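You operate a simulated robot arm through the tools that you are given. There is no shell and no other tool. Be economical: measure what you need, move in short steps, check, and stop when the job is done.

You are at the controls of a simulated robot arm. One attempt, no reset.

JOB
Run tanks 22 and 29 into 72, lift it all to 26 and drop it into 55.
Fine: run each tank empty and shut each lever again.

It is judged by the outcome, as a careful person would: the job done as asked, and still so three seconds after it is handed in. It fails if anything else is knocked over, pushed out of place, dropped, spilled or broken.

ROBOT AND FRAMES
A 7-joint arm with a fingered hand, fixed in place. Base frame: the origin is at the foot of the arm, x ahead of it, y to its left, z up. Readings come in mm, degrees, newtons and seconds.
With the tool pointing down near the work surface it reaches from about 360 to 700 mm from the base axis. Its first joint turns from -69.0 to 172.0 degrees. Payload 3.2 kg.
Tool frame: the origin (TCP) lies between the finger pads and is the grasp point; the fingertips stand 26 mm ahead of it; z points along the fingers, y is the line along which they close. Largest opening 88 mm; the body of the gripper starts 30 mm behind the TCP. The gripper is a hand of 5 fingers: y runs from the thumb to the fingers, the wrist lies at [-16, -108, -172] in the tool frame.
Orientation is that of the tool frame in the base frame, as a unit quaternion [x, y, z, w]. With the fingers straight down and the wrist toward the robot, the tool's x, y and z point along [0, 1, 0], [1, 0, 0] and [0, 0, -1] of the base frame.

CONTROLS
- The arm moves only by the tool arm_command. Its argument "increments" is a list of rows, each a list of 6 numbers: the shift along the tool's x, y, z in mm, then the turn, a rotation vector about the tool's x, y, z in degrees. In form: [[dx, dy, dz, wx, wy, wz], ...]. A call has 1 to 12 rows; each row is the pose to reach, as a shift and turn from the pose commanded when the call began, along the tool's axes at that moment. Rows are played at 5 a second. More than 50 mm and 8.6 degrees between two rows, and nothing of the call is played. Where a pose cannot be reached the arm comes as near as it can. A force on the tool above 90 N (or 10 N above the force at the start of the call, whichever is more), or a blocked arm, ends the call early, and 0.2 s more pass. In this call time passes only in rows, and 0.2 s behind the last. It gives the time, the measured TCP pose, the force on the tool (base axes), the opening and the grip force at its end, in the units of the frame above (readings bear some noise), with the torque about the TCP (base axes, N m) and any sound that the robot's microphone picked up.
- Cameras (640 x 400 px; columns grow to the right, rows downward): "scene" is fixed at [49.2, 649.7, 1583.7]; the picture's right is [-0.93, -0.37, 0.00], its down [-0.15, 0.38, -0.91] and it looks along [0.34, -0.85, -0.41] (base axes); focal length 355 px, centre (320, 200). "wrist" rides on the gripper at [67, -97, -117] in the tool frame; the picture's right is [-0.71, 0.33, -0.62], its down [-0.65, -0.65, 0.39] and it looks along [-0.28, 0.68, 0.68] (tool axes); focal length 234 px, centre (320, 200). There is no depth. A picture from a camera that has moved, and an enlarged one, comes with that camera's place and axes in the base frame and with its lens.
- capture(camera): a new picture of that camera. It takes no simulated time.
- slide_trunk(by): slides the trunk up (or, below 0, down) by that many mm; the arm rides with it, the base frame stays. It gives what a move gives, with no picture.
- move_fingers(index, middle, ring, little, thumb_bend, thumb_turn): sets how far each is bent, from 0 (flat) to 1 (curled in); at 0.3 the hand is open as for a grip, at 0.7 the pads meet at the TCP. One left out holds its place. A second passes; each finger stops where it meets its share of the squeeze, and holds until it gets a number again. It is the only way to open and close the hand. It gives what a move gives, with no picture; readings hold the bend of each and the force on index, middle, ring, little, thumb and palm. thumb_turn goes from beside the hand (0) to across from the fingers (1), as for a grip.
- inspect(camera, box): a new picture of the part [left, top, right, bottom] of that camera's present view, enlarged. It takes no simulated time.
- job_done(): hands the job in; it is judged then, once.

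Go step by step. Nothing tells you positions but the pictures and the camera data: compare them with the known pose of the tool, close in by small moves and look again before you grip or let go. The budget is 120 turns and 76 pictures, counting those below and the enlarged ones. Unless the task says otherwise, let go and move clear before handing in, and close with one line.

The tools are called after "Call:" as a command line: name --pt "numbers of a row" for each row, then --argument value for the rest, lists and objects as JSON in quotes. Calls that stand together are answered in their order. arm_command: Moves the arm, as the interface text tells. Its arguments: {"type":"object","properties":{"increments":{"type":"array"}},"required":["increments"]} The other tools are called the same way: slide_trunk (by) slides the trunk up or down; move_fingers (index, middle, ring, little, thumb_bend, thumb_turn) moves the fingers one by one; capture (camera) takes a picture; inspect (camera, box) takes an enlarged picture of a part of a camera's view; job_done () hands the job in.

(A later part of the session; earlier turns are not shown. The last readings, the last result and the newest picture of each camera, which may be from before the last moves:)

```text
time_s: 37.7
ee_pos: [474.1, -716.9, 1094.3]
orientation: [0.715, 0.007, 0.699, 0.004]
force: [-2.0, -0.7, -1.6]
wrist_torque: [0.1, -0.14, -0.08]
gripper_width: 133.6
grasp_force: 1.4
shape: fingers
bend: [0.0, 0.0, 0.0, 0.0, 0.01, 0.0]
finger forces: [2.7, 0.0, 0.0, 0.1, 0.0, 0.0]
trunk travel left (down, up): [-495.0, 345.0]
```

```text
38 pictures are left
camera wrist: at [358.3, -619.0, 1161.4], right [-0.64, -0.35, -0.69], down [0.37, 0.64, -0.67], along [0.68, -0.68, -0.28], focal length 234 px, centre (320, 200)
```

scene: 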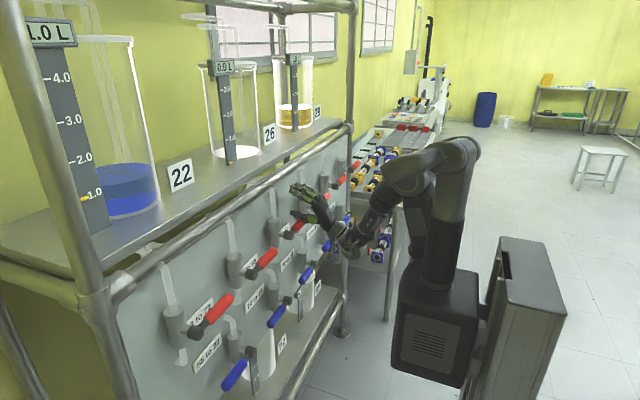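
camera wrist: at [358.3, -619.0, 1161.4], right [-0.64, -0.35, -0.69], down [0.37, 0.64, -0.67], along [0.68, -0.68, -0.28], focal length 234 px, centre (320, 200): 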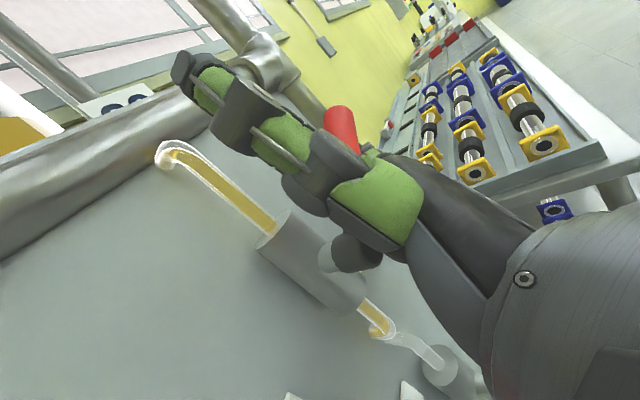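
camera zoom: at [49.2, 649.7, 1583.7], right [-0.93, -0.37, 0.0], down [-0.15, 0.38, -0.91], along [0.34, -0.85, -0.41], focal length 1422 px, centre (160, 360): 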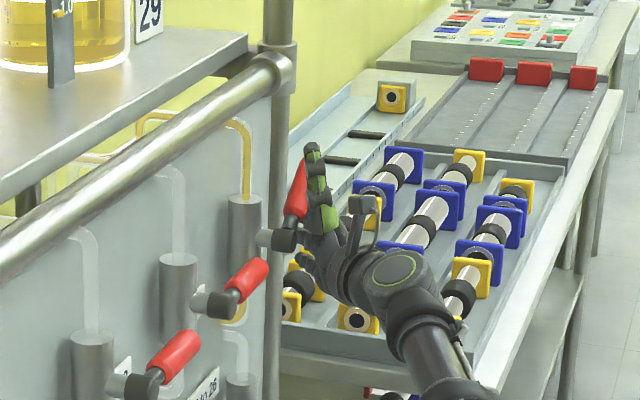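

The lever lifts with only a few newtons, and yellow liquid is flowing. I'll raise further to open it fully.

Call:
arm_command --pt "8 -2 0 0 0 0" --pt "16 -4 0 0 0 0" --pt "24 -6 0 0 0 0" --pt "32 -8 0 0 0 0" --pt "40 -10 0 0 0 0" --pt "40 -10 0 0 0 0" --pt "40 -10 0 0 0 0" --pt "40 -10 0 0 0 0"

Call:
inspect --camera "scene" --box '[270, 60, 410, 200]'

```text
time_s: 39.5
ee_pos: [473.1, -699.5, 1129.2]
orientation: [0.715, 0.008, 0.699, 0.004]
force: [-2.4, -0.1, -1.3]
wrist_torque: [0.06, -0.12, -0.12]
gripper_width: 133.5
grasp_force: 1.3
shape: fingers
bend: [0.0, 0.0, 0.0, 0.0, 0.01, 0.0]
finger forces: [3.1, 0.0, 0.0, 0.0, 0.0, 0.0]
out of reach, approached as far as the arm can: row 4, 5, 6, 7, 8
trunk travel left (down, up): [-495.0, 345.0]
```

```text
2.86 times, centred on (340, 130) of scene
camera zoom: at [49.2, 649.7, 1583.7], right [-0.93, -0.37, 0.0], down [-0.15, 0.38, -0.91], along [0.34, -0.85, -0.41], focal length 1015 px, centre (263, 400)
```

zoom: 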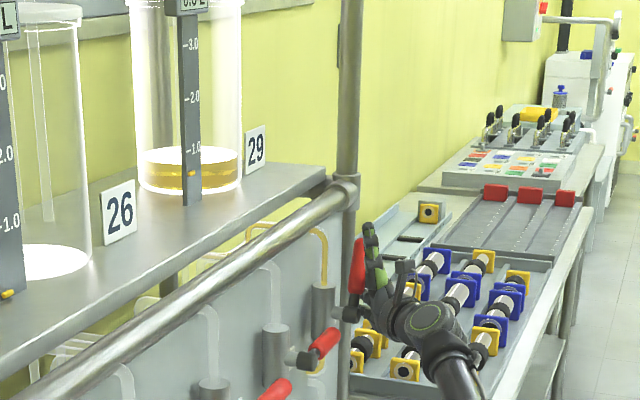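

Tank 29 is draining quickly. I'll hold still a few seconds.

Call:
arm_command --pt "0 0 0 0 0 0" --pt "0 0 0 0 0 0" --pt "0 0 0 0 0 0" --pt "0 0 0 0 0 0" --pt "0 0 0 0 0 0" --pt "0 0 0 0 0 0" --pt "0 0 0 0 0 0" --pt "0 0 0 0 0 0" --pt "0 0 0 0 0 0" --pt "0 0 0 0 0 0" --pt "0 0 0 0 0 0" --pt "0 0 0 0 0 0"

Call:
arm_command --pt "0 0 0 0 0 0" --pt "0 0 0 0 0 0" --pt "0 0 0 0 0 0" --pt "0 0 0 0 0 0" --pt "0 0 0 0 0 0" --pt "0 0 0 0 0 0" --pt "0 0 0 0 0 0" --pt "0 0 0 0 0 0" --pt "0 0 0 0 0 0" --pt "0 0 0 0 0 0" --pt "0 0 0 0 0 0" --pt "0 0 0 0 0 0"

Call:
inspect --camera "scene" --box '[260, 30, 400, 170]'

```text
time_s: 42.1
ee_pos: [474.3, -699.1, 1130.3]
orientation: [0.716, 0.008, 0.698, 0.004]
force: [-2.5, 0.2, -0.5]
wrist_torque: [0.04, -0.07, -0.14]
gripper_width: 133.0
grasp_force: 0.7
shape: fingers
bend: [0.0, 0.0, 0.0, 0.0, 0.01, 0.0]
finger forces: [2.5, 0.0, 0.0, 0.0, 0.0, 0.0]
trunk travel left (down, up): [-495.0, 345.0]
```

```text
time_s: 44.7
ee_pos: [474.9, -698.2, 1130.0]
orientation: [0.715, 0.009, 0.699, 0.004]
force: [-2.3, -0.1, -1.1]
wrist_torque: [0.04, -0.05, -0.12]
gripper_width: 132.9
grasp_force: 1.2
shape: fingers
bend: [0.0, 0.0, 0.0, 0.0, 0.01, 0.0]
finger forces: [2.5, 0.1, 0.0, 0.1, 0.0, 0.1]
trunk travel left (down, up): [-495.0, 345.0]
```

```text
2.86 times, centred on (330, 100) of scene
camera zoom: at [49.2, 649.7, 1583.7], right [-0.93, -0.37, 0.0], down [-0.15, 0.38, -0.91], along [0.34, -0.85, -0.41], focal length 1015 px, centre (291, 486)
```

zoom: 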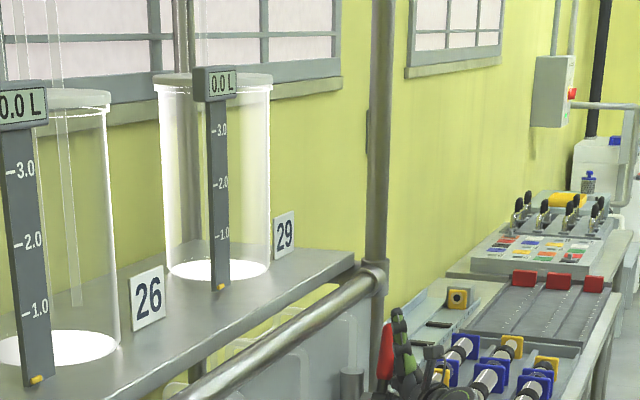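

Tank 29 reads 0.0 L. I'll withdraw straight back, see where the lever stays, then close it from the left.

Call:
arm_command --pt "-5 0 -20 0 0 0" --pt "-10 0 -50 0 0 0" --pt "-15 0 -80 0 0 0" --pt "-20 0 -110 0 0 0"

Call:
inspect --camera "scene" --box '[300, 110, 420, 230]'

Call:
inspect --camera "scene" --box '[200, 220, 330, 350]'

```text
time_s: 45.7
ee_pos: [367.5, -700.4, 1115.7]
orientation: [0.715, 0.008, 0.699, 0.005]
force: [0.8, -0.7, -0.3]
wrist_torque: [0.0, 0.0, 0.02]
gripper_width: 132.6
grasp_force: 0.1
shape: fingers
bend: [0.0, 0.0, 0.0, 0.0, 0.01, 0.0]
finger forces: [0.0, 0.0, 0.0, 0.0, 0.1, 0.1]
trunk travel left (down, up): [-495.0, 345.0]
```

```text
3.33 times, centred on (360, 170) of scene
camera zoom: at [49.2, 649.7, 1583.7], right [-0.93, -0.37, 0.0], down [-0.15, 0.38, -0.91], along [0.34, -0.85, -0.41], focal length 1185 px, centre (187, 300)
```

zoom: 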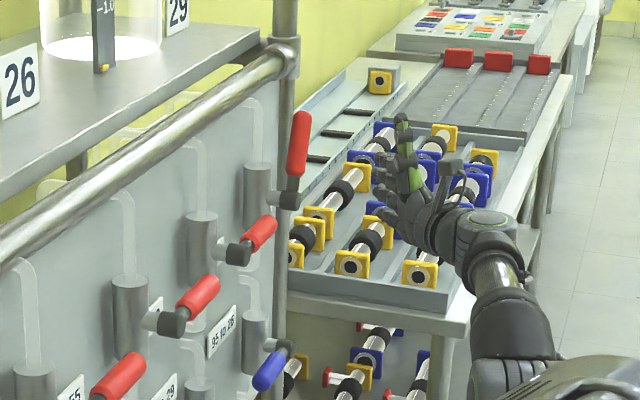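

```text
3.08 times, centred on (265, 285) of scene
camera zoom: at [49.2, 649.7, 1583.7], right [-0.93, -0.37, 0.0], down [-0.15, 0.38, -0.91], along [0.34, -0.85, -0.41], focal length 1094 px, centre (489, -62)
```

zoom: 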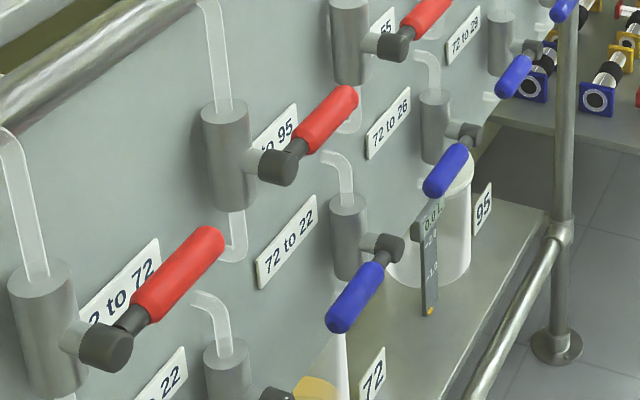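

The lever stays up at about 75°, and tank 72 now shows yellow liquid. Next I'll raise the trunk, move to the left of the lever, and go forward there.

Call:
slide_trunk --by 85

Call:
arm_command --pt "-10 -30 0 0 0 0" --pt "-20 -60 0 0 0 0" --pt "-32 -78 0 0 0 0" --pt "-32 -78 40 0 0 0" --pt "-32 -78 80 0 0 0" --pt "-32 -78 105 0 0 0"

Call:
inspect --camera "scene" --box '[300, 90, 420, 210]'

```text
time_s: 47.0
ee_pos: [368.2, -702.8, 1200.5]
orientation: [0.715, 0.009, 0.699, 0.004]
force: [0.2, 0.2, 0.1]
wrist_torque: [0.0, -0.01, 0.02]
gripper_width: 132.8
grasp_force: 0.1
shape: fingers
bend: [0.0, 0.0, 0.0, 0.0, 0.01, 0.0]
finger forces: [0.0, 0.1, 0.0, 0.1, 0.0, 0.1]
trunk travel left (down, up): [-580.0, 260.0]
```

```text
time_s: 48.4
ee_pos: [471.0, -625.0, 1165.7]
orientation: [0.716, 0.008, 0.698, 0.004]
force: [-0.1, -0.2, -0.6]
wrist_torque: [0.01, 0.02, 0.02]
gripper_width: 132.7
grasp_force: 0.1
shape: fingers
bend: [0.0, 0.0, 0.0, 0.0, 0.01, 0.0]
finger forces: [0.0, 0.1, 0.0, 0.0, 0.0, 0.1]
trunk travel left (down, up): [-580.0, 260.0]
```

```text
3.33 times, centred on (360, 150) of scene
camera zoom: at [49.2, 649.7, 1583.7], right [-0.93, -0.37, 0.0], down [-0.15, 0.38, -0.91], along [0.34, -0.85, -0.41], focal length 1185 px, centre (187, 367)
```

zoom: 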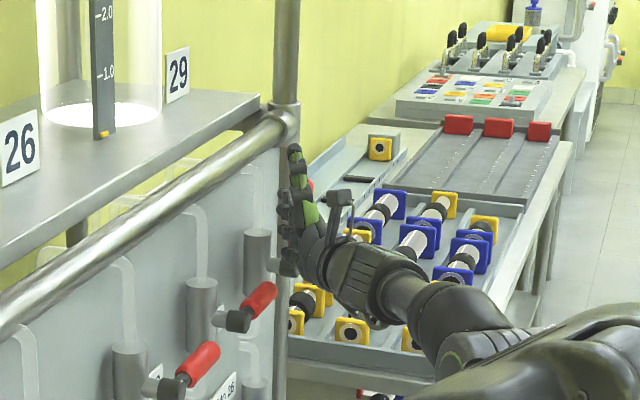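

The blade is now to the left of the raised lever. I'm pushing toward -y and then down to horizontal.

Call:
arm_command --pt "0 14 0 0 0 0" --pt "0 28 0 0 0 0" --pt "0 42 0 0 0 0" --pt "0 56 0 0 0 0" --pt "0 70 0 0 0 0" --pt "0 82 0 0 0 0"

Call:
inspect --camera "scene" --box '[300, 90, 420, 210]'

```text
time_s: 49.8
ee_pos: [469.8, -706.2, 1164.9]
orientation: [0.716, 0.008, 0.698, 0.003]
force: [0.6, -0.6, -0.4]
wrist_torque: [0.04, 0.0, -0.01]
gripper_width: 132.5
grasp_force: 0.5
shape: fingers
bend: [0.0, 0.0, 0.0, 0.0, 0.01, 0.0]
finger forces: [0.0, 0.0, 0.0, 0.0, 0.0, 0.0]
trunk travel left (down, up): [-580.0, 260.0]
```

```text
3.33 times, centred on (360, 150) of scene
camera zoom: at [49.2, 649.7, 1583.7], right [-0.93, -0.37, 0.0], down [-0.15, 0.38, -0.91], along [0.34, -0.85, -0.41], focal length 1185 px, centre (187, 367)
```

zoom: 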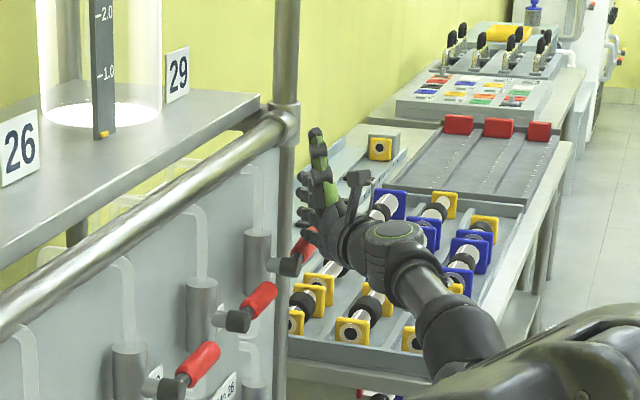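

The lever has come down to a low angle. I'm pressing down gently with the lower edge until it reaches its stop.

Call:
arm_command --pt "-8 2 0 0 0 0" --pt "-16 4 0 0 0 0" --pt "-24 4 0 0 0 0" --pt "-32 4 0 0 0 0" --pt "-38 4 0 0 0 0"

Call:
inspect --camera "scene" --box '[300, 100, 420, 220]'

```text
time_s: 51.0
ee_pos: [463.4, -703.9, 1144.0]
orientation: [0.711, 0.015, 0.703, 0.013]
force: [0.0, -8.7, 35.6]
wrist_torque: [-2.74, 0.6, 0.12]
gripper_width: 132.3
grasp_force: 17.5
shape: fingers
bend: [0.0, 0.0, 0.0, 0.04, 0.01, 0.0]
finger forces: [0.0, 0.1, 0.0, 34.5, 0.1, 0.1]
trunk travel left (down, up): [-580.0, 260.0]
```

```text
3.33 times, centred on (360, 160) of scene
camera zoom: at [49.2, 649.7, 1583.7], right [-0.93, -0.37, 0.0], down [-0.15, 0.38, -0.91], along [0.34, -0.85, -0.41], focal length 1185 px, centre (187, 333)
```

zoom: 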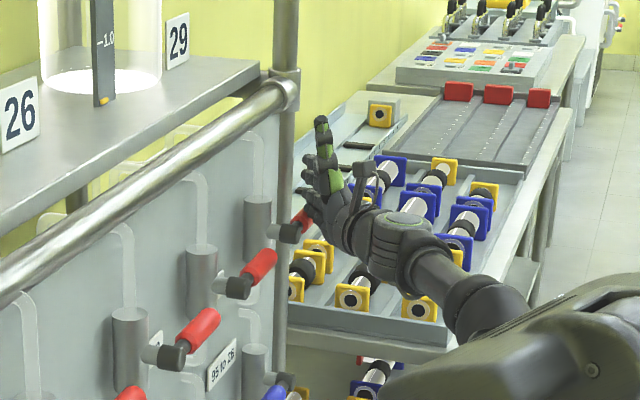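

The force rose to 35 N, so it's probably on the stop. I'll lift, retract and verify the angle.

Call:
arm_command --pt "30 0 0 0 0 0" --pt "40 0 -40 0 0 0" --pt "40 0 -80 0 0 0" --pt "40 0 -110 0 0 0"

Call:
inspect --camera "scene" --box '[290, 130, 390, 230]'

```text
time_s: 52.0
ee_pos: [359.7, -710.8, 1172.1]
orientation: [0.714, 0.009, 0.7, 0.004]
force: [-0.2, 0.1, 0.1]
wrist_torque: [-0.02, 0.01, -0.03]
gripper_width: 132.7
grasp_force: 0.0
shape: fingers
bend: [0.0, 0.0, 0.0, 0.0, 0.01, 0.0]
finger forces: [0.1, 0.1, 0.1, 0.0, 0.0, 0.0]
trunk travel left (down, up): [-580.0, 260.0]
```

```text
4.00 times, centred on (340, 180) of scene
camera zoom: at [49.2, 649.7, 1583.7], right [-0.93, -0.37, 0.0], down [-0.15, 0.38, -0.91], along [0.34, -0.85, -0.41], focal length 1422 px, centre (240, 280)
```

zoom: 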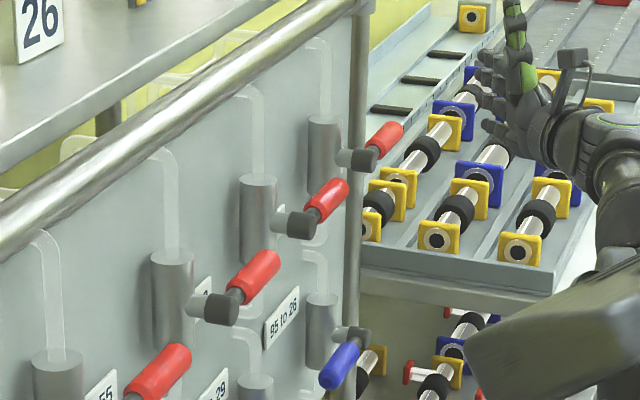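

Red 6 is shut again, level with its neighbours. Next is red 1, far left. I'll turn the hand parallel to the panel and travel left in front of the levers, keeping the wrist far enough out.

Call:
arm_command --pt "0 -10 10 -7.5 0 0" --pt "0 -20 20 -15 0 0" --pt "0 -40 30 -22.5 0 0" --pt "0 -60 40 -30 0 0" --pt "0 -80 50 -37.5 0 0" --pt "0 -100 60 -45 0 0" --pt "0 -150 62 -45 0 0" --pt "0 -200 62 -45 0 0"

Call:
capture --camera "scene"

```text
time_s: 53.8
ee_pos: [418.4, -506.5, 1168.0]
orientation: [0.658, -0.259, 0.65, 0.279]
force: [-0.4, -0.5, -0.7]
wrist_torque: [0.05, 0.01, 0.01]
gripper_width: 132.7
grasp_force: 0.2
shape: fingers
bend: [0.0, 0.0, 0.0, 0.0, 0.0, 0.0]
finger forces: [0.0, 0.0, 0.0, 0.1, 0.0, 0.0]
trunk travel left (down, up): [-580.0, 260.0]
```

```text
29 pictures are left
```

scene: 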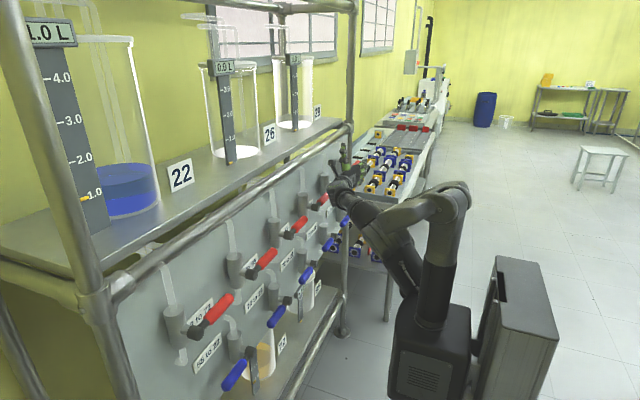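

Clear. I'm continuing left in stages, watching for out-of-reach drift.

Call:
arm_command --pt "0 -34 -30 0 0 0" --pt "0 -68 -60 0 0 0" --pt "0 -103 -95 0 0 0" --pt "0 -138 -130 0 0 0" --pt "0 -173 -165 0 0 0" --pt "0 -208 -200 0 0 0"

```text
time_s: 55.1
ee_pos: [433.7, -218.9, 1165.6]
orientation: [0.658, -0.26, 0.65, 0.277]
force: [-1.1, 0.1, 0.8]
wrist_torque: [0.01, 0.04, 0.04]
gripper_width: 132.7
grasp_force: 0.1
shape: fingers
bend: [0.0, 0.0, 0.0, 0.0, 0.0, 0.0]
finger forces: [0.0, 0.1, 0.0, 0.1, 0.0, 0.0]
out of reach, approached as far as the arm can: row 2, 3, 4, 5, 6
trunk travel left (down, up): [-580.0, 260.0]
```

The limit pushed it out to x=434, still above and in front of the levers. Continuing left.

Call:
arm_command --pt "0 -37 -31 0 0 0" --pt "0 -72 -66 0 0 0" --pt "0 -107 -101 0 0 0" --pt "0 -142 -136 0 0 0" --pt "0 -177 -171 0 0 0" --pt "0 -212 -206 0 0 0"

```text
time_s: 56.5
ee_pos: [440.4, -75.3, 1159.1]
orientation: [0.663, -0.271, 0.645, 0.268]
force: [0.2, -0.1, -0.2]
wrist_torque: [-0.03, -0.03, -0.04]
gripper_width: 132.9
grasp_force: 0.2
shape: fingers
bend: [0.0, 0.0, 0.0, 0.0, 0.0, 0.0]
finger forces: [0.0, 0.0, 0.1, 0.0, 0.0, 0.1]
out of reach, approached as far as the arm can: row 4, 5, 6
trunk travel left (down, up): [-580.0, 260.0]
```

Some wrist limit here. Unwinding the yaw while moving left should get past it.

Call:
arm_command --pt "0 -26 -26 7.5 0 0" --pt "0 -53 -53 15 0 0" --pt "0 -77 -77 19 0 0" --pt "0 -100 -100 23 0 0" --pt "0 -124 -124 30 0 0" --pt "0 -148 -148 33 0 0" --pt "0 -172 -172 36 0 0" --pt "0 -195 -195 40 0 0"

Call:
capture --camera "scene"

```text
time_s: 58.5
ee_pos: [449.3, 104.1, 1169.3]
orientation: [0.711, -0.052, 0.701, 0.021]
force: [0.9, 0.1, 1.0]
wrist_torque: [-0.02, -0.03, 0.01]
gripper_width: 132.8
grasp_force: 0.0
shape: fingers
bend: [0.0, 0.0, 0.0, 0.0, 0.0, 0.0]
finger forces: [0.0, 0.1, 0.0, 0.1, 0.0, 0.0]
out of reach, approached as far as the arm can: row 3, 4, 5, 6, 7, 8
trunk travel left (down, up): [-580.0, 260.0]
stopped in row 8: the arm was blocked; the commanded pose is now the measured one
```

```text
28 pictures are left
```

scene: 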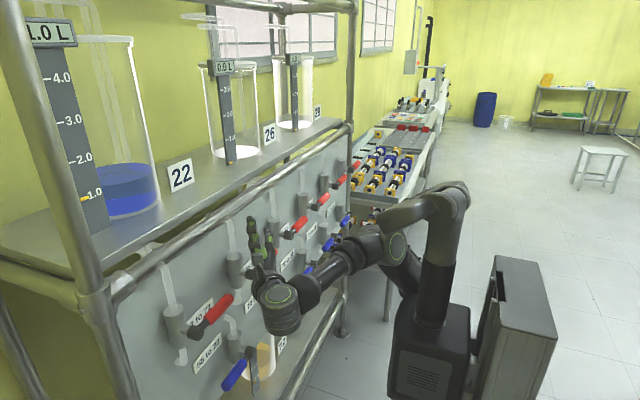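

The arm reported being blocked with no external force, likely a joint limit. The hand is at y≈104 and I'll nudge further left.

Call:
arm_command --pt "0 -30 5 0 0 0" --pt "0 -60 10 0 0 0" --pt "0 -90 10 0 0 0" --pt "0 -120 10 0 0 0" --pt "0 -150 10 0 0 0"

```text
time_s: 60.0
ee_pos: [461.7, 87.0, 1200.0]
orientation: [0.704, -0.099, 0.703, 0.007]
force: [0.2, 0.2, 0.5]
wrist_torque: [0.02, 0.02, -0.02]
gripper_width: 133.1
grasp_force: 0.1
shape: fingers
bend: [0.0, 0.0, 0.0, 0.0, 0.0, 0.0]
finger forces: [0.1, 0.1, 0.0, 0.1, 0.0, 0.1]
out of reach, approached as far as the arm can: row 1, 2, 3, 4, 5
trunk travel left (down, up): [-580.0, 260.0]
stopped in row 5: the arm was blocked; the commanded pose is now the measured one
```

This posture can't go further left because the wrist is too close to the shoulder's inner limit. Raising the trunk and reaching down from a higher shoulder should free the near zone.

Call:
slide_trunk --by 120

Call:
arm_command --pt "-40 0 -5 0 0 0" --pt "-80 0 -10 0 0 0" --pt "-120 0 -20 0 0 0"

Call:
slide_trunk --by 138

Call:
arm_command --pt "-40 0 -10 0 0 0" --pt "-80 0 -20 0 0 0" --pt "-120 0 -30 0 0 0" --pt "-135 0 -40 0 0 0"

```text
time_s: 61.5
ee_pos: [462.5, 87.0, 1318.5]
orientation: [0.704, -0.1, 0.703, 0.007]
force: [0.4, 0.6, -0.3]
wrist_torque: [0.0, -0.01, 0.0]
gripper_width: 132.7
grasp_force: 0.1
shape: fingers
bend: [0.0, 0.0, 0.0, 0.0, 0.0, 0.0]
finger forces: [0.0, 0.0, 0.0, 0.0, 0.0, 0.0]
trunk travel left (down, up): [-700.0, 140.0]
```

```text
time_s: 62.5
ee_pos: [449.7, 88.8, 1224.1]
orientation: [0.693, -0.129, 0.709, -0.008]
force: [0.1, 0.6, 0.0]
wrist_torque: [0.0, 0.05, -0.03]
gripper_width: 133.0
grasp_force: 0.0
shape: fingers
bend: [0.0, 0.0, 0.0, 0.0, 0.0, 0.0]
finger forces: [0.0, 0.0, 0.0, 0.0, 0.0, 0.0]
trunk travel left (down, up): [-700.0, 140.0]
stopped in row 3: the arm was blocked; the commanded pose is now the measured one
```

```text
time_s: 64.1
ee_pos: [450.2, 89.8, 1363.3]
orientation: [0.694, -0.128, 0.708, -0.007]
force: [-0.6, 0.4, -0.5]
wrist_torque: [0.0, -0.01, 0.02]
gripper_width: 132.6
grasp_force: 0.0
shape: fingers
bend: [0.0, 0.0, 0.0, 0.0, 0.0, 0.0]
finger forces: [0.1, 0.0, 0.0, 0.0, 0.0, 0.0]
trunk travel left (down, up): [-838.0, 2.0]
```

```text
time_s: 65.3
ee_pos: [435.2, 66.1, 1266.9]
orientation: [0.685, -0.182, 0.705, -0.023]
force: [0.5, -0.1, 0.0]
wrist_torque: [-0.01, 0.01, 0.0]
gripper_width: 132.7
grasp_force: 0.1
shape: fingers
bend: [0.0, 0.0, 0.0, 0.0, 0.0, 0.0]
finger forces: [0.0, 0.0, 0.1, 0.0, 0.0, 0.0]
out of reach, approached as far as the arm can: row 3, 4
trunk travel left (down, up): [-838.0, 2.0]
stopped in row 4: the arm was blocked; the commanded pose is now the measured one
```

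This roll is jammed against a joint limit on this side. I'll swing the hand to the natural tool-down pose, which is rated for this zone, while moving left at height.

Call:
arm_command --pt "-3 -9 -2 4.2 -4.48 -5.34" --pt "-6 -18 -4 8.4 -8.96 -10.7" --pt "-9 -28 -6 12.6 -13.4 -16" --pt "-12 -37 -9 16.8 -17.9 -21.4" --pt "-15 -46 -11 21 -22.4 -26.7" --pt "-18 -56 -13 25.2 -26.9 -32" --pt "-20 -65 -15 29.4 -31.4 -37.4" --pt "-23 -74 -18 33.6 -35.8 -42.7" --pt "-26 -84 -20 37.8 -40.3 -48" --pt "-28 -93 -22 42 -44.8 -53.4" --pt "-31 -102 -25 46.2 -49.3 -58.7" --pt "-34 -112 -27 50.4 -53.8 -64"

Call:
capture --camera "scene"

```text
time_s: 67.9
ee_pos: [433.9, 189.1, 1265.2]
orientation: [0.823, 0.505, 0.26, -0.006]
force: [0.5, 0.3, -0.6]
wrist_torque: [-0.02, 0.0, -0.01]
gripper_width: 132.8
grasp_force: 0.0
shape: fingers
bend: [0.0, 0.0, 0.0, 0.0, 0.0, 0.0]
finger forces: [0.0, 0.0, 0.0, 0.0, 0.1, 0.0]
trunk travel left (down, up): [-838.0, 2.0]
```

```text
27 pictures are left
```

scene: 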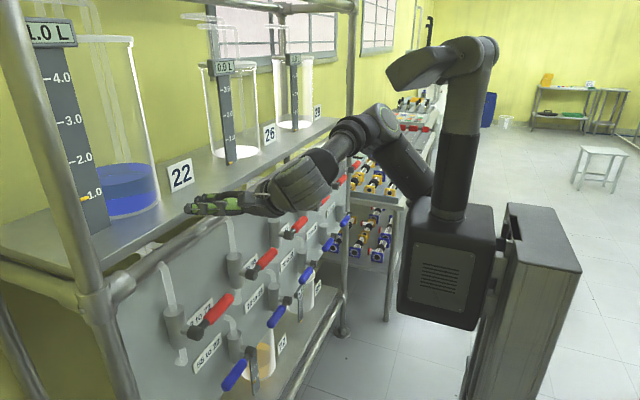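

The tool-down pose works on the left. I'll finish the rotation and shape the hand, then look.

Call:
arm_command --pt "0 0 0 4.2 -4.48 -5.34" --pt "0 0 0 8.4 -8.96 -10.7" --pt "0 0 0 12.6 -13.4 -16" --pt "0 0 0 16.8 -17.9 -21.4" --pt "0 0 0 21 -22.4 -26.7"

Call:
move_fingers --index 0.4 --middle 0.4 --ring 0.4 --little 0.4 --thumb_bend 0.35 --thumb_turn 1

Call:
capture --camera "wrist"

Call:
inspect --camera "scene" --box '[150, 150, 310, 330]'

```text
time_s: 69.1
ee_pos: [434.6, 189.4, 1264.9]
orientation: [0.706, 0.709, -0.003, 0.003]
force: [0.8, 0.3, 0.6]
wrist_torque: [-0.01, -0.05, 0.02]
gripper_width: 132.6
grasp_force: 0.1
shape: fingers
bend: [0.0, 0.0, 0.0, 0.0, 0.0, 0.0]
finger forces: [0.0, 0.1, 0.0, 0.1, 0.0, 0.0]
trunk travel left (down, up): [-838.0, 2.0]
```

```text
time_s: 70.1
ee_pos: [433.6, 188.1, 1264.4]
orientation: [0.706, 0.708, -0.003, 0.003]
force: [0.0, -0.2, -0.3]
wrist_torque: [-0.01, -0.01, 0.01]
gripper_width: 72.5
grasp_force: 0.1
shape: fingers
bend: [0.4, 0.4, 0.4, 0.4, 0.35, 0.98]
finger forces: [0.0, 0.0, 0.1, 0.0, 0.1, 0.0]
trunk travel left (down, up): [-838.0, 2.0]
```

```text
26 pictures are left
camera wrist: at [336.3, 255.8, 1381.5], right [0.33, -0.7, 0.63], down [-0.65, -0.65, -0.38], along [0.68, -0.28, -0.68], focal length 234 px, centre (320, 200)
```

wrist: 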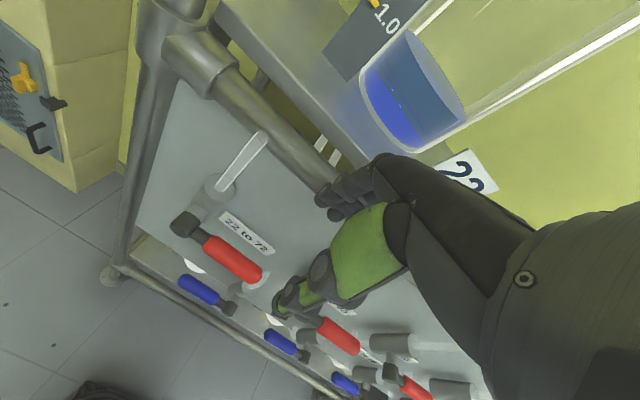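

```text
2.22 times, centred on (230, 240) of scene
camera zoom: at [49.2, 649.7, 1583.7], right [-0.93, -0.37, 0.0], down [-0.15, 0.38, -0.91], along [0.34, -0.85, -0.41], focal length 790 px, centre (520, 111)
```

zoom: 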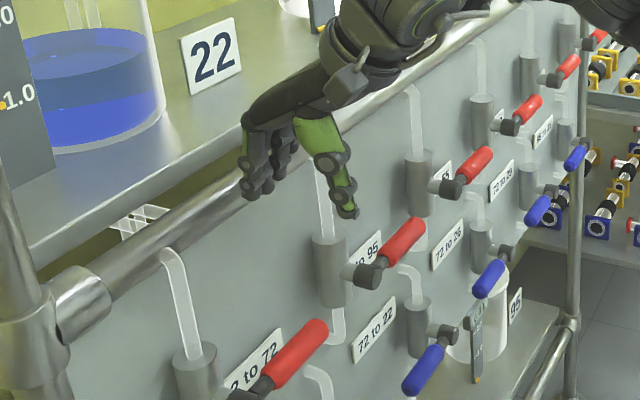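

The hand is placed over red 1, which runs from hub (449,270) to tip (452,165). I'm lowering to just above the lever.

Call:
arm_command --pt "0 0 35 0 0 0" --pt "0 0 70 0 0 0" --pt "0 4 105 0 0 0" --pt "0 12 125 0 0 0"

Call:
inspect --camera "scene" --box '[160, 200, 300, 340]'

```text
time_s: 71.1
ee_pos: [447.7, 187.4, 1139.9]
orientation: [0.706, 0.708, -0.003, 0.003]
force: [-0.4, -0.2, -1.0]
wrist_torque: [0.02, 0.04, -0.02]
gripper_width: 72.7
grasp_force: 0.1
shape: fingers
bend: [0.4, 0.4, 0.4, 0.4, 0.35, 0.98]
finger forces: [0.1, 0.0, 0.0, 0.1, 0.0, 0.0]
trunk travel left (down, up): [-838.0, 2.0]
```

```text
2.86 times, centred on (230, 270) of scene
camera zoom: at [49.2, 649.7, 1583.7], right [-0.93, -0.37, 0.0], down [-0.15, 0.38, -0.91], along [0.34, -0.85, -0.41], focal length 1015 px, centre (577, 0)
```

zoom: 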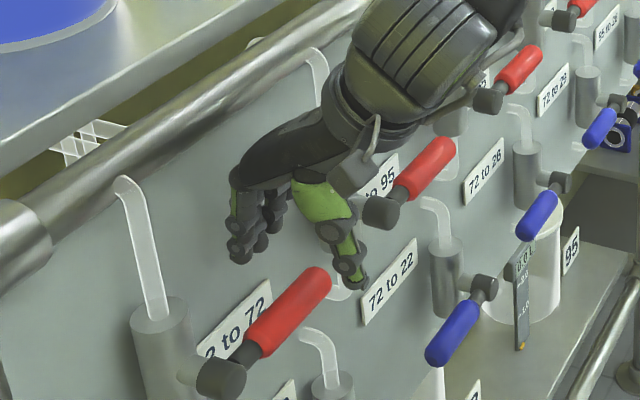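

The fingers are on the panel side and the thumb on the near side of the handle. Lowering so the lever enters between them.

Call:
arm_command --pt "5 2 20 0 0 0" --pt "10 2 40 0 0 0" --pt "12 2 55 0 0 0" --pt "12 2 68 0 0 0"

Call:
move_fingers --index 0.62 --middle 0.62 --ring 0.62 --little 0.62 --thumb_bend 0.55

Call:
inspect --camera "scene" --box '[160, 220, 300, 360]'

```text
time_s: 72.1
ee_pos: [450.6, 197.1, 1073.1]
orientation: [0.706, 0.708, -0.002, 0.003]
force: [1.4, 0.4, 1.4]
wrist_torque: [0.0, -0.04, -0.03]
gripper_width: 72.9
grasp_force: 0.0
shape: fingers
bend: [0.4, 0.4, 0.4, 0.4, 0.35, 0.98]
finger forces: [0.1, 0.0, 0.0, 0.0, 0.0, 0.0]
trunk travel left (down, up): [-838.0, 2.0]
```

```text
time_s: 73.1
ee_pos: [450.0, 197.5, 1074.0]
orientation: [0.706, 0.708, -0.003, 0.002]
force: [2.3, -0.2, -0.4]
wrist_torque: [0.02, 0.03, -0.08]
gripper_width: 28.9
grasp_force: 0.8
shape: fingers
bend: [0.61, 0.62, 0.62, 0.62, 0.55, 1.0]
finger forces: [1.7, 0.0, 0.0, 0.1, 0.1, 0.0]
trunk travel left (down, up): [-838.0, 2.0]
```

```text
2.86 times, centred on (230, 290) of scene
camera zoom: at [49.2, 649.7, 1583.7], right [-0.93, -0.37, 0.0], down [-0.15, 0.38, -0.91], along [0.34, -0.85, -0.41], focal length 1015 px, centre (577, -57)
```

zoom: 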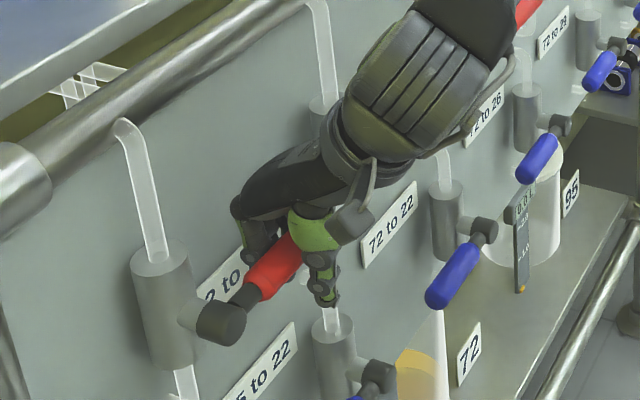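

The lever is caged between thumb and fingers. I'll lift straight up so the inner finger raises it.

Call:
arm_command --pt "0 0 -12 0 0 0" --pt "0 0 -24 0 0 0" --pt "0 0 -36 0 0 0" --pt "0 0 -48 0 0 0" --pt "0 0 -58 0 0 0" --pt "0 0 -66 0 0 0"

Call:
inspect --camera "scene" --box '[130, 180, 290, 340]'

```text
time_s: 74.5
ee_pos: [448.6, 198.6, 1137.4]
orientation: [0.706, 0.708, -0.003, 0.003]
force: [4.3, 1.4, -3.1]
wrist_torque: [0.06, -0.02, 0.0]
gripper_width: 32.1
grasp_force: 3.1
shape: fingers
bend: [0.59, 0.6, 0.61, 0.62, 0.55, 1.0]
finger forces: [2.7, 1.6, 0.3, 0.0, 0.0, 0.0]
trunk travel left (down, up): [-838.0, 2.0]
```

```text
2.50 times, centred on (210, 260) of scene
camera zoom: at [49.2, 649.7, 1583.7], right [-0.93, -0.37, 0.0], down [-0.15, 0.38, -0.91], along [0.34, -0.85, -0.41], focal length 888 px, centre (595, 50)
```

zoom: 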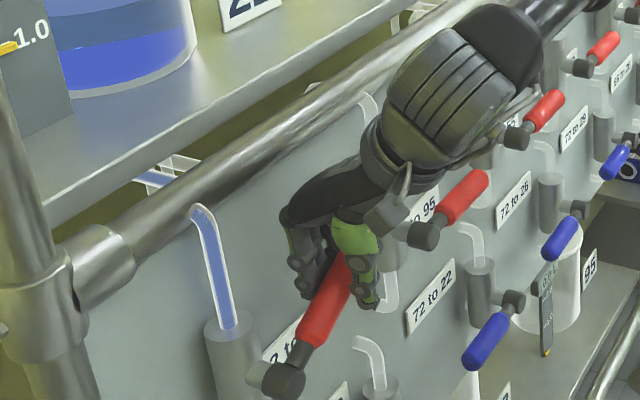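

Blue liquid is flowing through the valve. I'll raise a bit more and then wait.

Call:
arm_command --pt "4 0 -8 0 0 0" --pt "8 0 -16 0 0 0" --pt "12 0 -24 0 0 0" --pt "12 0 -24 0 0 0" --pt "12 0 -24 0 0 0" --pt "12 0 -24 0 0 0" --pt "12 0 -24 0 0 0" --pt "12 0 -24 0 0 0" --pt "12 0 -24 0 0 0" --pt "12 0 -24 0 0 0" --pt "12 0 -24 0 0 0" --pt "12 0 -24 0 0 0"

Call:
arm_command --pt "0 0 0 0 0 0" --pt "0 0 0 0 0 0" --pt "0 0 0 0 0 0" --pt "0 0 0 0 0 0" --pt "0 0 0 0 0 0" --pt "0 0 0 0 0 0" --pt "0 0 0 0 0 0" --pt "0 0 0 0 0 0" --pt "0 0 0 0 0 0" --pt "0 0 0 0 0 0" --pt "0 0 0 0 0 0" --pt "0 0 0 0 0 0"

Call:
capture --camera "scene"

```text
time_s: 77.1
ee_pos: [449.6, 210.3, 1161.5]
orientation: [0.706, 0.708, -0.003, 0.002]
force: [2.2, 0.9, -1.0]
wrist_torque: [0.04, -0.03, 0.05]
gripper_width: 28.6
grasp_force: 1.1
shape: fingers
bend: [0.61, 0.6, 0.62, 0.62, 0.55, 1.0]
finger forces: [0.6, 1.9, 0.1, 0.0, 0.0, 0.1]
trunk travel left (down, up): [-838.0, 2.0]
```

```text
time_s: 79.7
ee_pos: [449.9, 209.1, 1160.1]
orientation: [0.706, 0.708, -0.002, 0.003]
force: [2.2, 0.2, -0.8]
wrist_torque: [-0.01, -0.02, 0.03]
gripper_width: 28.4
grasp_force: 1.7
shape: fingers
bend: [0.61, 0.6, 0.62, 0.62, 0.55, 1.0]
finger forces: [0.5, 1.9, 0.0, 0.0, 0.0, 0.0]
trunk travel left (down, up): [-838.0, 2.0]
```

```text
21 pictures are left
```

scene: 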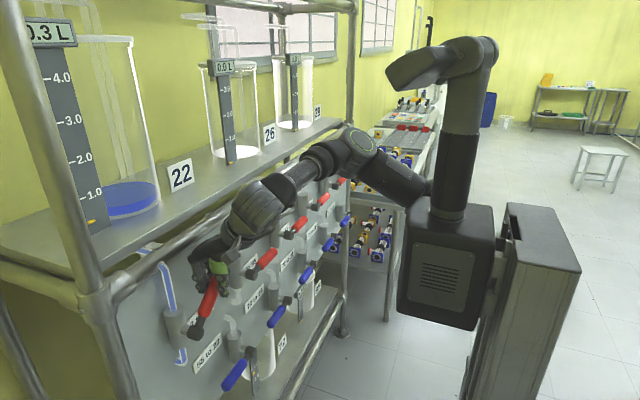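

Tank 22 is at 0.3 L and still falling. I'll wait a few seconds more.

Call:
arm_command --pt "0 0 0 0 0 0" --pt "0 0 0 0 0 0" --pt "0 0 0 0 0 0" --pt "0 0 0 0 0 0" --pt "0 0 0 0 0 0" --pt "0 0 0 0 0 0" --pt "0 0 0 0 0 0" --pt "0 0 0 0 0 0" --pt "0 0 0 0 0 0" --pt "0 0 0 0 0 0" --pt "0 0 0 0 0 0" --pt "0 0 0 0 0 0"

Call:
arm_command --pt "0 0 0 0 0 0" --pt "0 0 0 0 0 0" --pt "0 0 0 0 0 0" --pt "0 0 0 0 0 0" --pt "0 0 0 0 0 0" --pt "0 0 0 0 0 0" --pt "0 0 0 0 0 0" --pt "0 0 0 0 0 0" --pt "0 0 0 0 0 0" --pt "0 0 0 0 0 0" --pt "0 0 0 0 0 0" --pt "0 0 0 0 0 0"

Call:
capture --camera "scene"

```text
time_s: 82.3
ee_pos: [449.4, 209.8, 1160.9]
orientation: [0.706, 0.709, -0.002, 0.002]
force: [2.4, 0.1, -1.5]
wrist_torque: [0.04, 0.01, 0.01]
gripper_width: 28.7
grasp_force: 0.8
shape: fingers
bend: [0.61, 0.6, 0.62, 0.62, 0.55, 1.0]
finger forces: [0.5, 1.8, 0.0, 0.0, 0.1, 0.0]
trunk travel left (down, up): [-838.0, 2.0]
```

```text
time_s: 84.9
ee_pos: [449.3, 209.2, 1161.1]
orientation: [0.706, 0.708, -0.003, 0.002]
force: [1.3, 0.2, -1.6]
wrist_torque: [0.02, -0.05, 0.04]
gripper_width: 29.0
grasp_force: 1.3
shape: fingers
bend: [0.61, 0.6, 0.62, 0.62, 0.55, 1.0]
finger forces: [0.6, 1.8, 0.0, 0.0, 0.0, 0.1]
trunk travel left (down, up): [-838.0, 2.0]
```

```text
20 pictures are left
```

scene: 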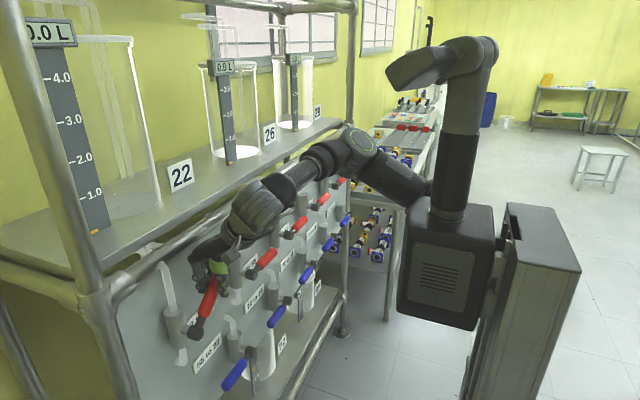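

Tank 22 reads 0.0 L. Lowering the hand again to push red 1 shut, and checking tank 72.

Call:
arm_command --pt "-6 0 15 0 0 0" --pt "-12 0 30 0 0 0" --pt "-14 0 45 0 0 0" --pt "-14 0 60 0 0 0" --pt "-14 0 75 0 0 0" --pt "-14 0 86 0 0 0"

Call:
inspect --camera "scene" --box '[160, 230, 320, 390]'

```text
time_s: 86.3
ee_pos: [448.6, 199.1, 1076.1]
orientation: [0.705, 0.709, -0.003, 0.003]
force: [3.3, 0.4, 1.9]
wrist_torque: [0.04, 0.01, -0.04]
gripper_width: 30.8
grasp_force: 1.7
shape: fingers
bend: [0.59, 0.62, 0.62, 0.62, 0.55, 1.0]
finger forces: [3.7, 0.1, 0.0, 0.0, 0.0, 0.0]
trunk travel left (down, up): [-838.0, 2.0]
```

```text
2.50 times, centred on (240, 310) of scene
camera zoom: at [49.2, 649.7, 1583.7], right [-0.93, -0.37, 0.0], down [-0.15, 0.38, -0.91], along [0.34, -0.85, -0.41], focal length 888 px, centre (520, -75)
```

zoom: 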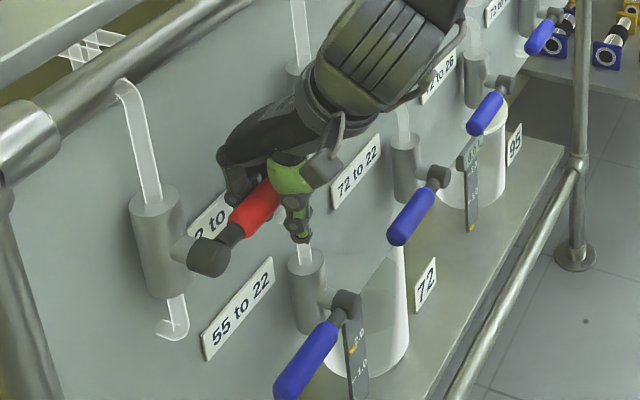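

Tank 72's marker sits at 2.0 L. I'll press a bit lower to seat red 1 on its stop.

Call:
arm_command --pt "0 0 6 0 0 0" --pt "0 0 12 0 0 0" --pt "0 0 18 0 0 0" --pt "0 0 22 0 0 0"

```text
time_s: 87.3
ee_pos: [448.0, 196.3, 1053.8]
orientation: [0.706, 0.708, -0.003, 0.003]
force: [3.0, -0.3, 1.4]
wrist_torque: [0.03, 0.06, -0.08]
gripper_width: 29.2
grasp_force: 0.8
shape: fingers
bend: [0.61, 0.62, 0.62, 0.62, 0.55, 1.0]
finger forces: [2.7, 0.0, 0.0, 0.0, 0.0, 0.0]
trunk travel left (down, up): [-838.0, 2.0]
```

Call:
arm_command --pt "0 0 6 0 0 0" --pt "0 0 12 0 0 0" --pt "0 0 18 0 0 0"

Call:
inspect --camera "scene" --box '[150, 240, 270, 360]'

```text
time_s: 88.1
ee_pos: [448.9, 196.4, 1042.8]
orientation: [0.707, 0.707, 0.006, 0.006]
force: [8.3, 5.0, 42.7]
wrist_torque: [-0.07, 0.06, -0.04]
gripper_width: 28.2
grasp_force: 20.9
shape: fingers
bend: [0.62, 0.62, 0.62, 0.62, 0.55, 1.0]
finger forces: [0.4, 0.0, 0.1, 0.0, 0.0, 41.3]
trunk travel left (down, up): [-838.0, 2.0]
```

```text
3.33 times, centred on (210, 300) of scene
camera zoom: at [49.2, 649.7, 1583.7], right [-0.93, -0.37, 0.0], down [-0.15, 0.38, -0.91], along [0.34, -0.85, -0.41], focal length 1185 px, centre (687, -133)
```

zoom: 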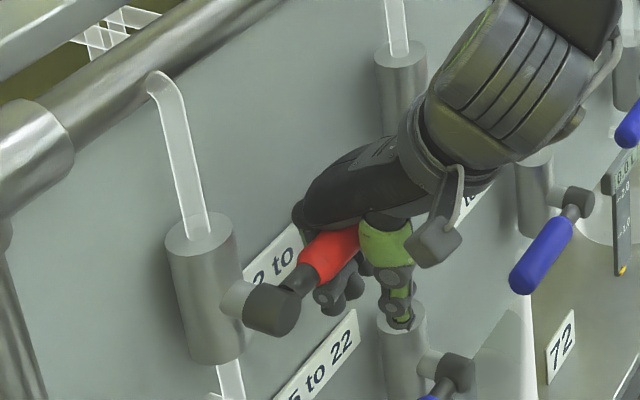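

Red 1 is seated, with the palm pressing at 41 N against the stop. I'll unload, open, and rise clear.

Call:
arm_command --pt "0 0 -15 0 0 0" --pt "0 0 -28 0 0 0"

Call:
move_fingers --index 0.4 --middle 0.4 --ring 0.4 --little 0.4 --thumb_bend 0.35

Call:
arm_command --pt "0 0 -45 0 0 0" --pt "0 0 -90 0 0 0" --pt "0 -8 -130 0 0 0" --pt "0 -12 -175 0 0 0"

Call:
inspect --camera "scene" --box '[150, 220, 290, 360]'

```text
time_s: 88.7
ee_pos: [448.7, 195.2, 1060.5]
orientation: [0.706, 0.708, -0.005, 0.002]
force: [3.0, 0.8, -2.5]
wrist_torque: [-0.06, 0.18, -0.05]
gripper_width: 29.8
grasp_force: 1.7
shape: fingers
bend: [0.6, 0.62, 0.62, 0.62, 0.55, 1.0]
finger forces: [4.6, 0.1, 0.1, 0.0, 0.1, 0.0]
trunk travel left (down, up): [-838.0, 2.0]
```

```text
time_s: 89.7
ee_pos: [447.6, 196.1, 1063.0]
orientation: [0.706, 0.708, -0.002, 0.003]
force: [-0.4, 0.7, -1.6]
wrist_torque: [0.0, -0.01, -0.02]
gripper_width: 72.0
grasp_force: 0.1
shape: fingers
bend: [0.4, 0.4, 0.4, 0.4, 0.35, 0.98]
finger forces: [0.0, 0.0, 0.0, 0.1, 0.1, 0.1]
trunk travel left (down, up): [-838.0, 2.0]
```

```text
time_s: 90.7
ee_pos: [433.8, 197.3, 1240.3]
orientation: [0.706, 0.708, -0.002, 0.003]
force: [1.3, 0.8, 0.8]
wrist_torque: [0.0, -0.02, 0.04]
gripper_width: 71.8
grasp_force: 0.1
shape: fingers
bend: [0.4, 0.4, 0.4, 0.4, 0.35, 0.98]
finger forces: [0.1, 0.1, 0.1, 0.0, 0.1, 0.0]
trunk travel left (down, up): [-838.0, 2.0]
```

```text
2.86 times, centred on (220, 290) of scene
camera zoom: at [49.2, 649.7, 1583.7], right [-0.93, -0.37, 0.0], down [-0.15, 0.38, -0.91], along [0.34, -0.85, -0.41], focal length 1015 px, centre (606, -57)
```

zoom: 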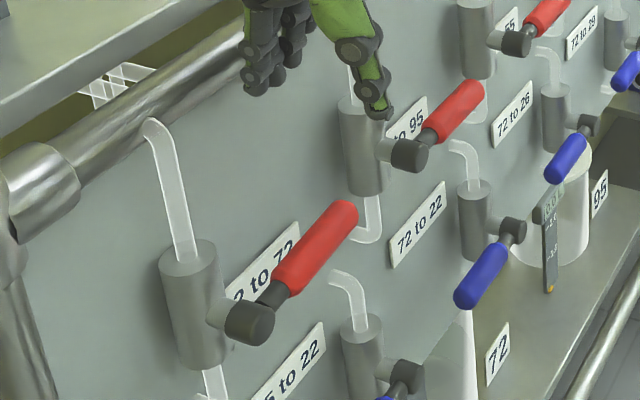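

Red 1 is shut and back in its original position. Now I'll travel at height toward the "72 to 26" lever.

Call:
arm_command --pt "-46 0 -10 0 0 0" --pt "-92 0 -10 0 0 0" --pt "-138 0 -10 0 0 0" --pt "-184 0 -10 0 0 0" --pt "-230 0 -10 0 0 0" --pt "-276 0 -10 0 0 0" --pt "-322 -5 -10 0 0 0" --pt "-368 -20 -10 0 0 0" --pt "-413 -40 -10 0 0 0" --pt "-413 -64 -10 0 0 0"

```text
time_s: 92.9
ee_pos: [374.0, -213.0, 1254.7]
orientation: [0.706, 0.708, -0.002, 0.003]
force: [0.3, 0.0, 0.4]
wrist_torque: [0.0, -0.01, 0.01]
gripper_width: 72.0
grasp_force: 0.1
shape: fingers
bend: [0.4, 0.4, 0.4, 0.4, 0.35, 0.98]
finger forces: [0.1, 0.0, 0.0, 0.0, 0.0, 0.1]
trunk travel left (down, up): [-838.0, 2.0]
```

In reach. I'll descend with the trunk in front of the panel to the gap between the red and blue rows, then look.

Call:
slide_trunk --by -300

Call:
capture --camera "wrist"

Call:
inspect --camera "scene" --box '[220, 170, 360, 310]'

```text
time_s: 95.9
ee_pos: [373.6, -213.9, 953.9]
orientation: [0.706, 0.709, -0.003, 0.002]
force: [-0.6, -0.7, -0.8]
wrist_torque: [-0.01, -0.01, -0.01]
gripper_width: 72.0
grasp_force: 0.0
shape: fingers
bend: [0.4, 0.4, 0.4, 0.4, 0.35, 0.98]
finger forces: [0.0, 0.0, 0.0, 0.0, 0.0, 0.1]
trunk travel left (down, up): [-538.0, 302.0]
```

```text
16 pictures are left
camera wrist: at [276.1, -146.1, 1070.1], right [0.33, -0.7, 0.63], down [-0.65, -0.65, -0.38], along [0.68, -0.28, -0.68], focal length 234 px, centre (320, 200)
```

wrist: 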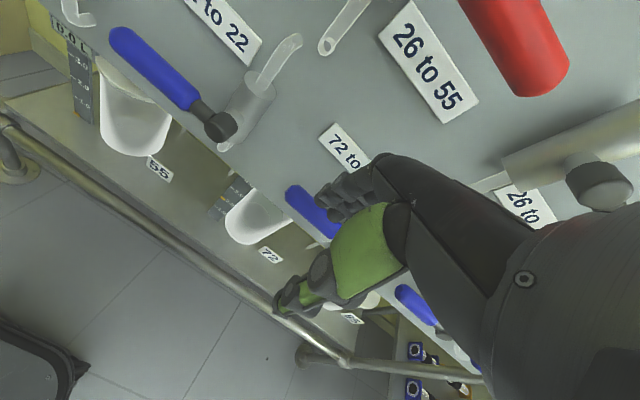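

```text
2.86 times, centred on (290, 240) of scene
camera zoom: at [49.2, 649.7, 1583.7], right [-0.93, -0.37, 0.0], down [-0.15, 0.38, -0.91], along [0.34, -0.85, -0.41], focal length 1015 px, centre (406, 86)
```

zoom: 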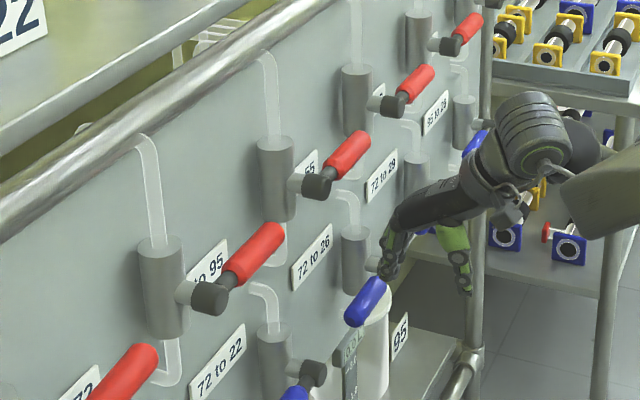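

The blue handle under "72 to 26" spans y≈-190 to -262 at z≈882. I'll lower slightly, move forward over it, then check.

Call:
arm_command --pt "-3 0 18 0 0 0" --pt "-6 25 20 0 0 0" --pt "-6 50 20 0 0 0" --pt "-6 75 22 0 0 0"

Call:
inspect --camera "scene" --box '[240, 190, 350, 300]'

```text
time_s: 96.9
ee_pos: [448.6, -221.2, 931.0]
orientation: [0.706, 0.708, -0.003, 0.003]
force: [0.9, -0.1, 0.0]
wrist_torque: [0.04, 0.02, 0.02]
gripper_width: 72.4
grasp_force: 0.1
shape: fingers
bend: [0.4, 0.4, 0.4, 0.4, 0.35, 0.98]
finger forces: [0.0, 0.0, 0.1, 0.0, 0.0, 0.0]
trunk travel left (down, up): [-538.0, 302.0]
```

```text
3.64 times, centred on (295, 245) of scene
camera zoom: at [49.2, 649.7, 1583.7], right [-0.93, -0.37, 0.0], down [-0.15, 0.38, -0.91], along [0.34, -0.85, -0.41], focal length 1292 px, centre (411, 36)
```

zoom: 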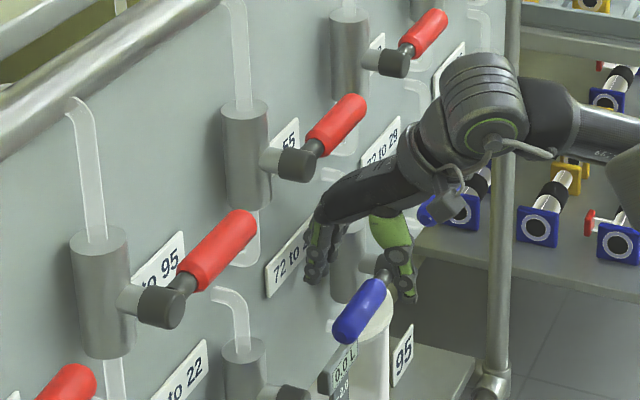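

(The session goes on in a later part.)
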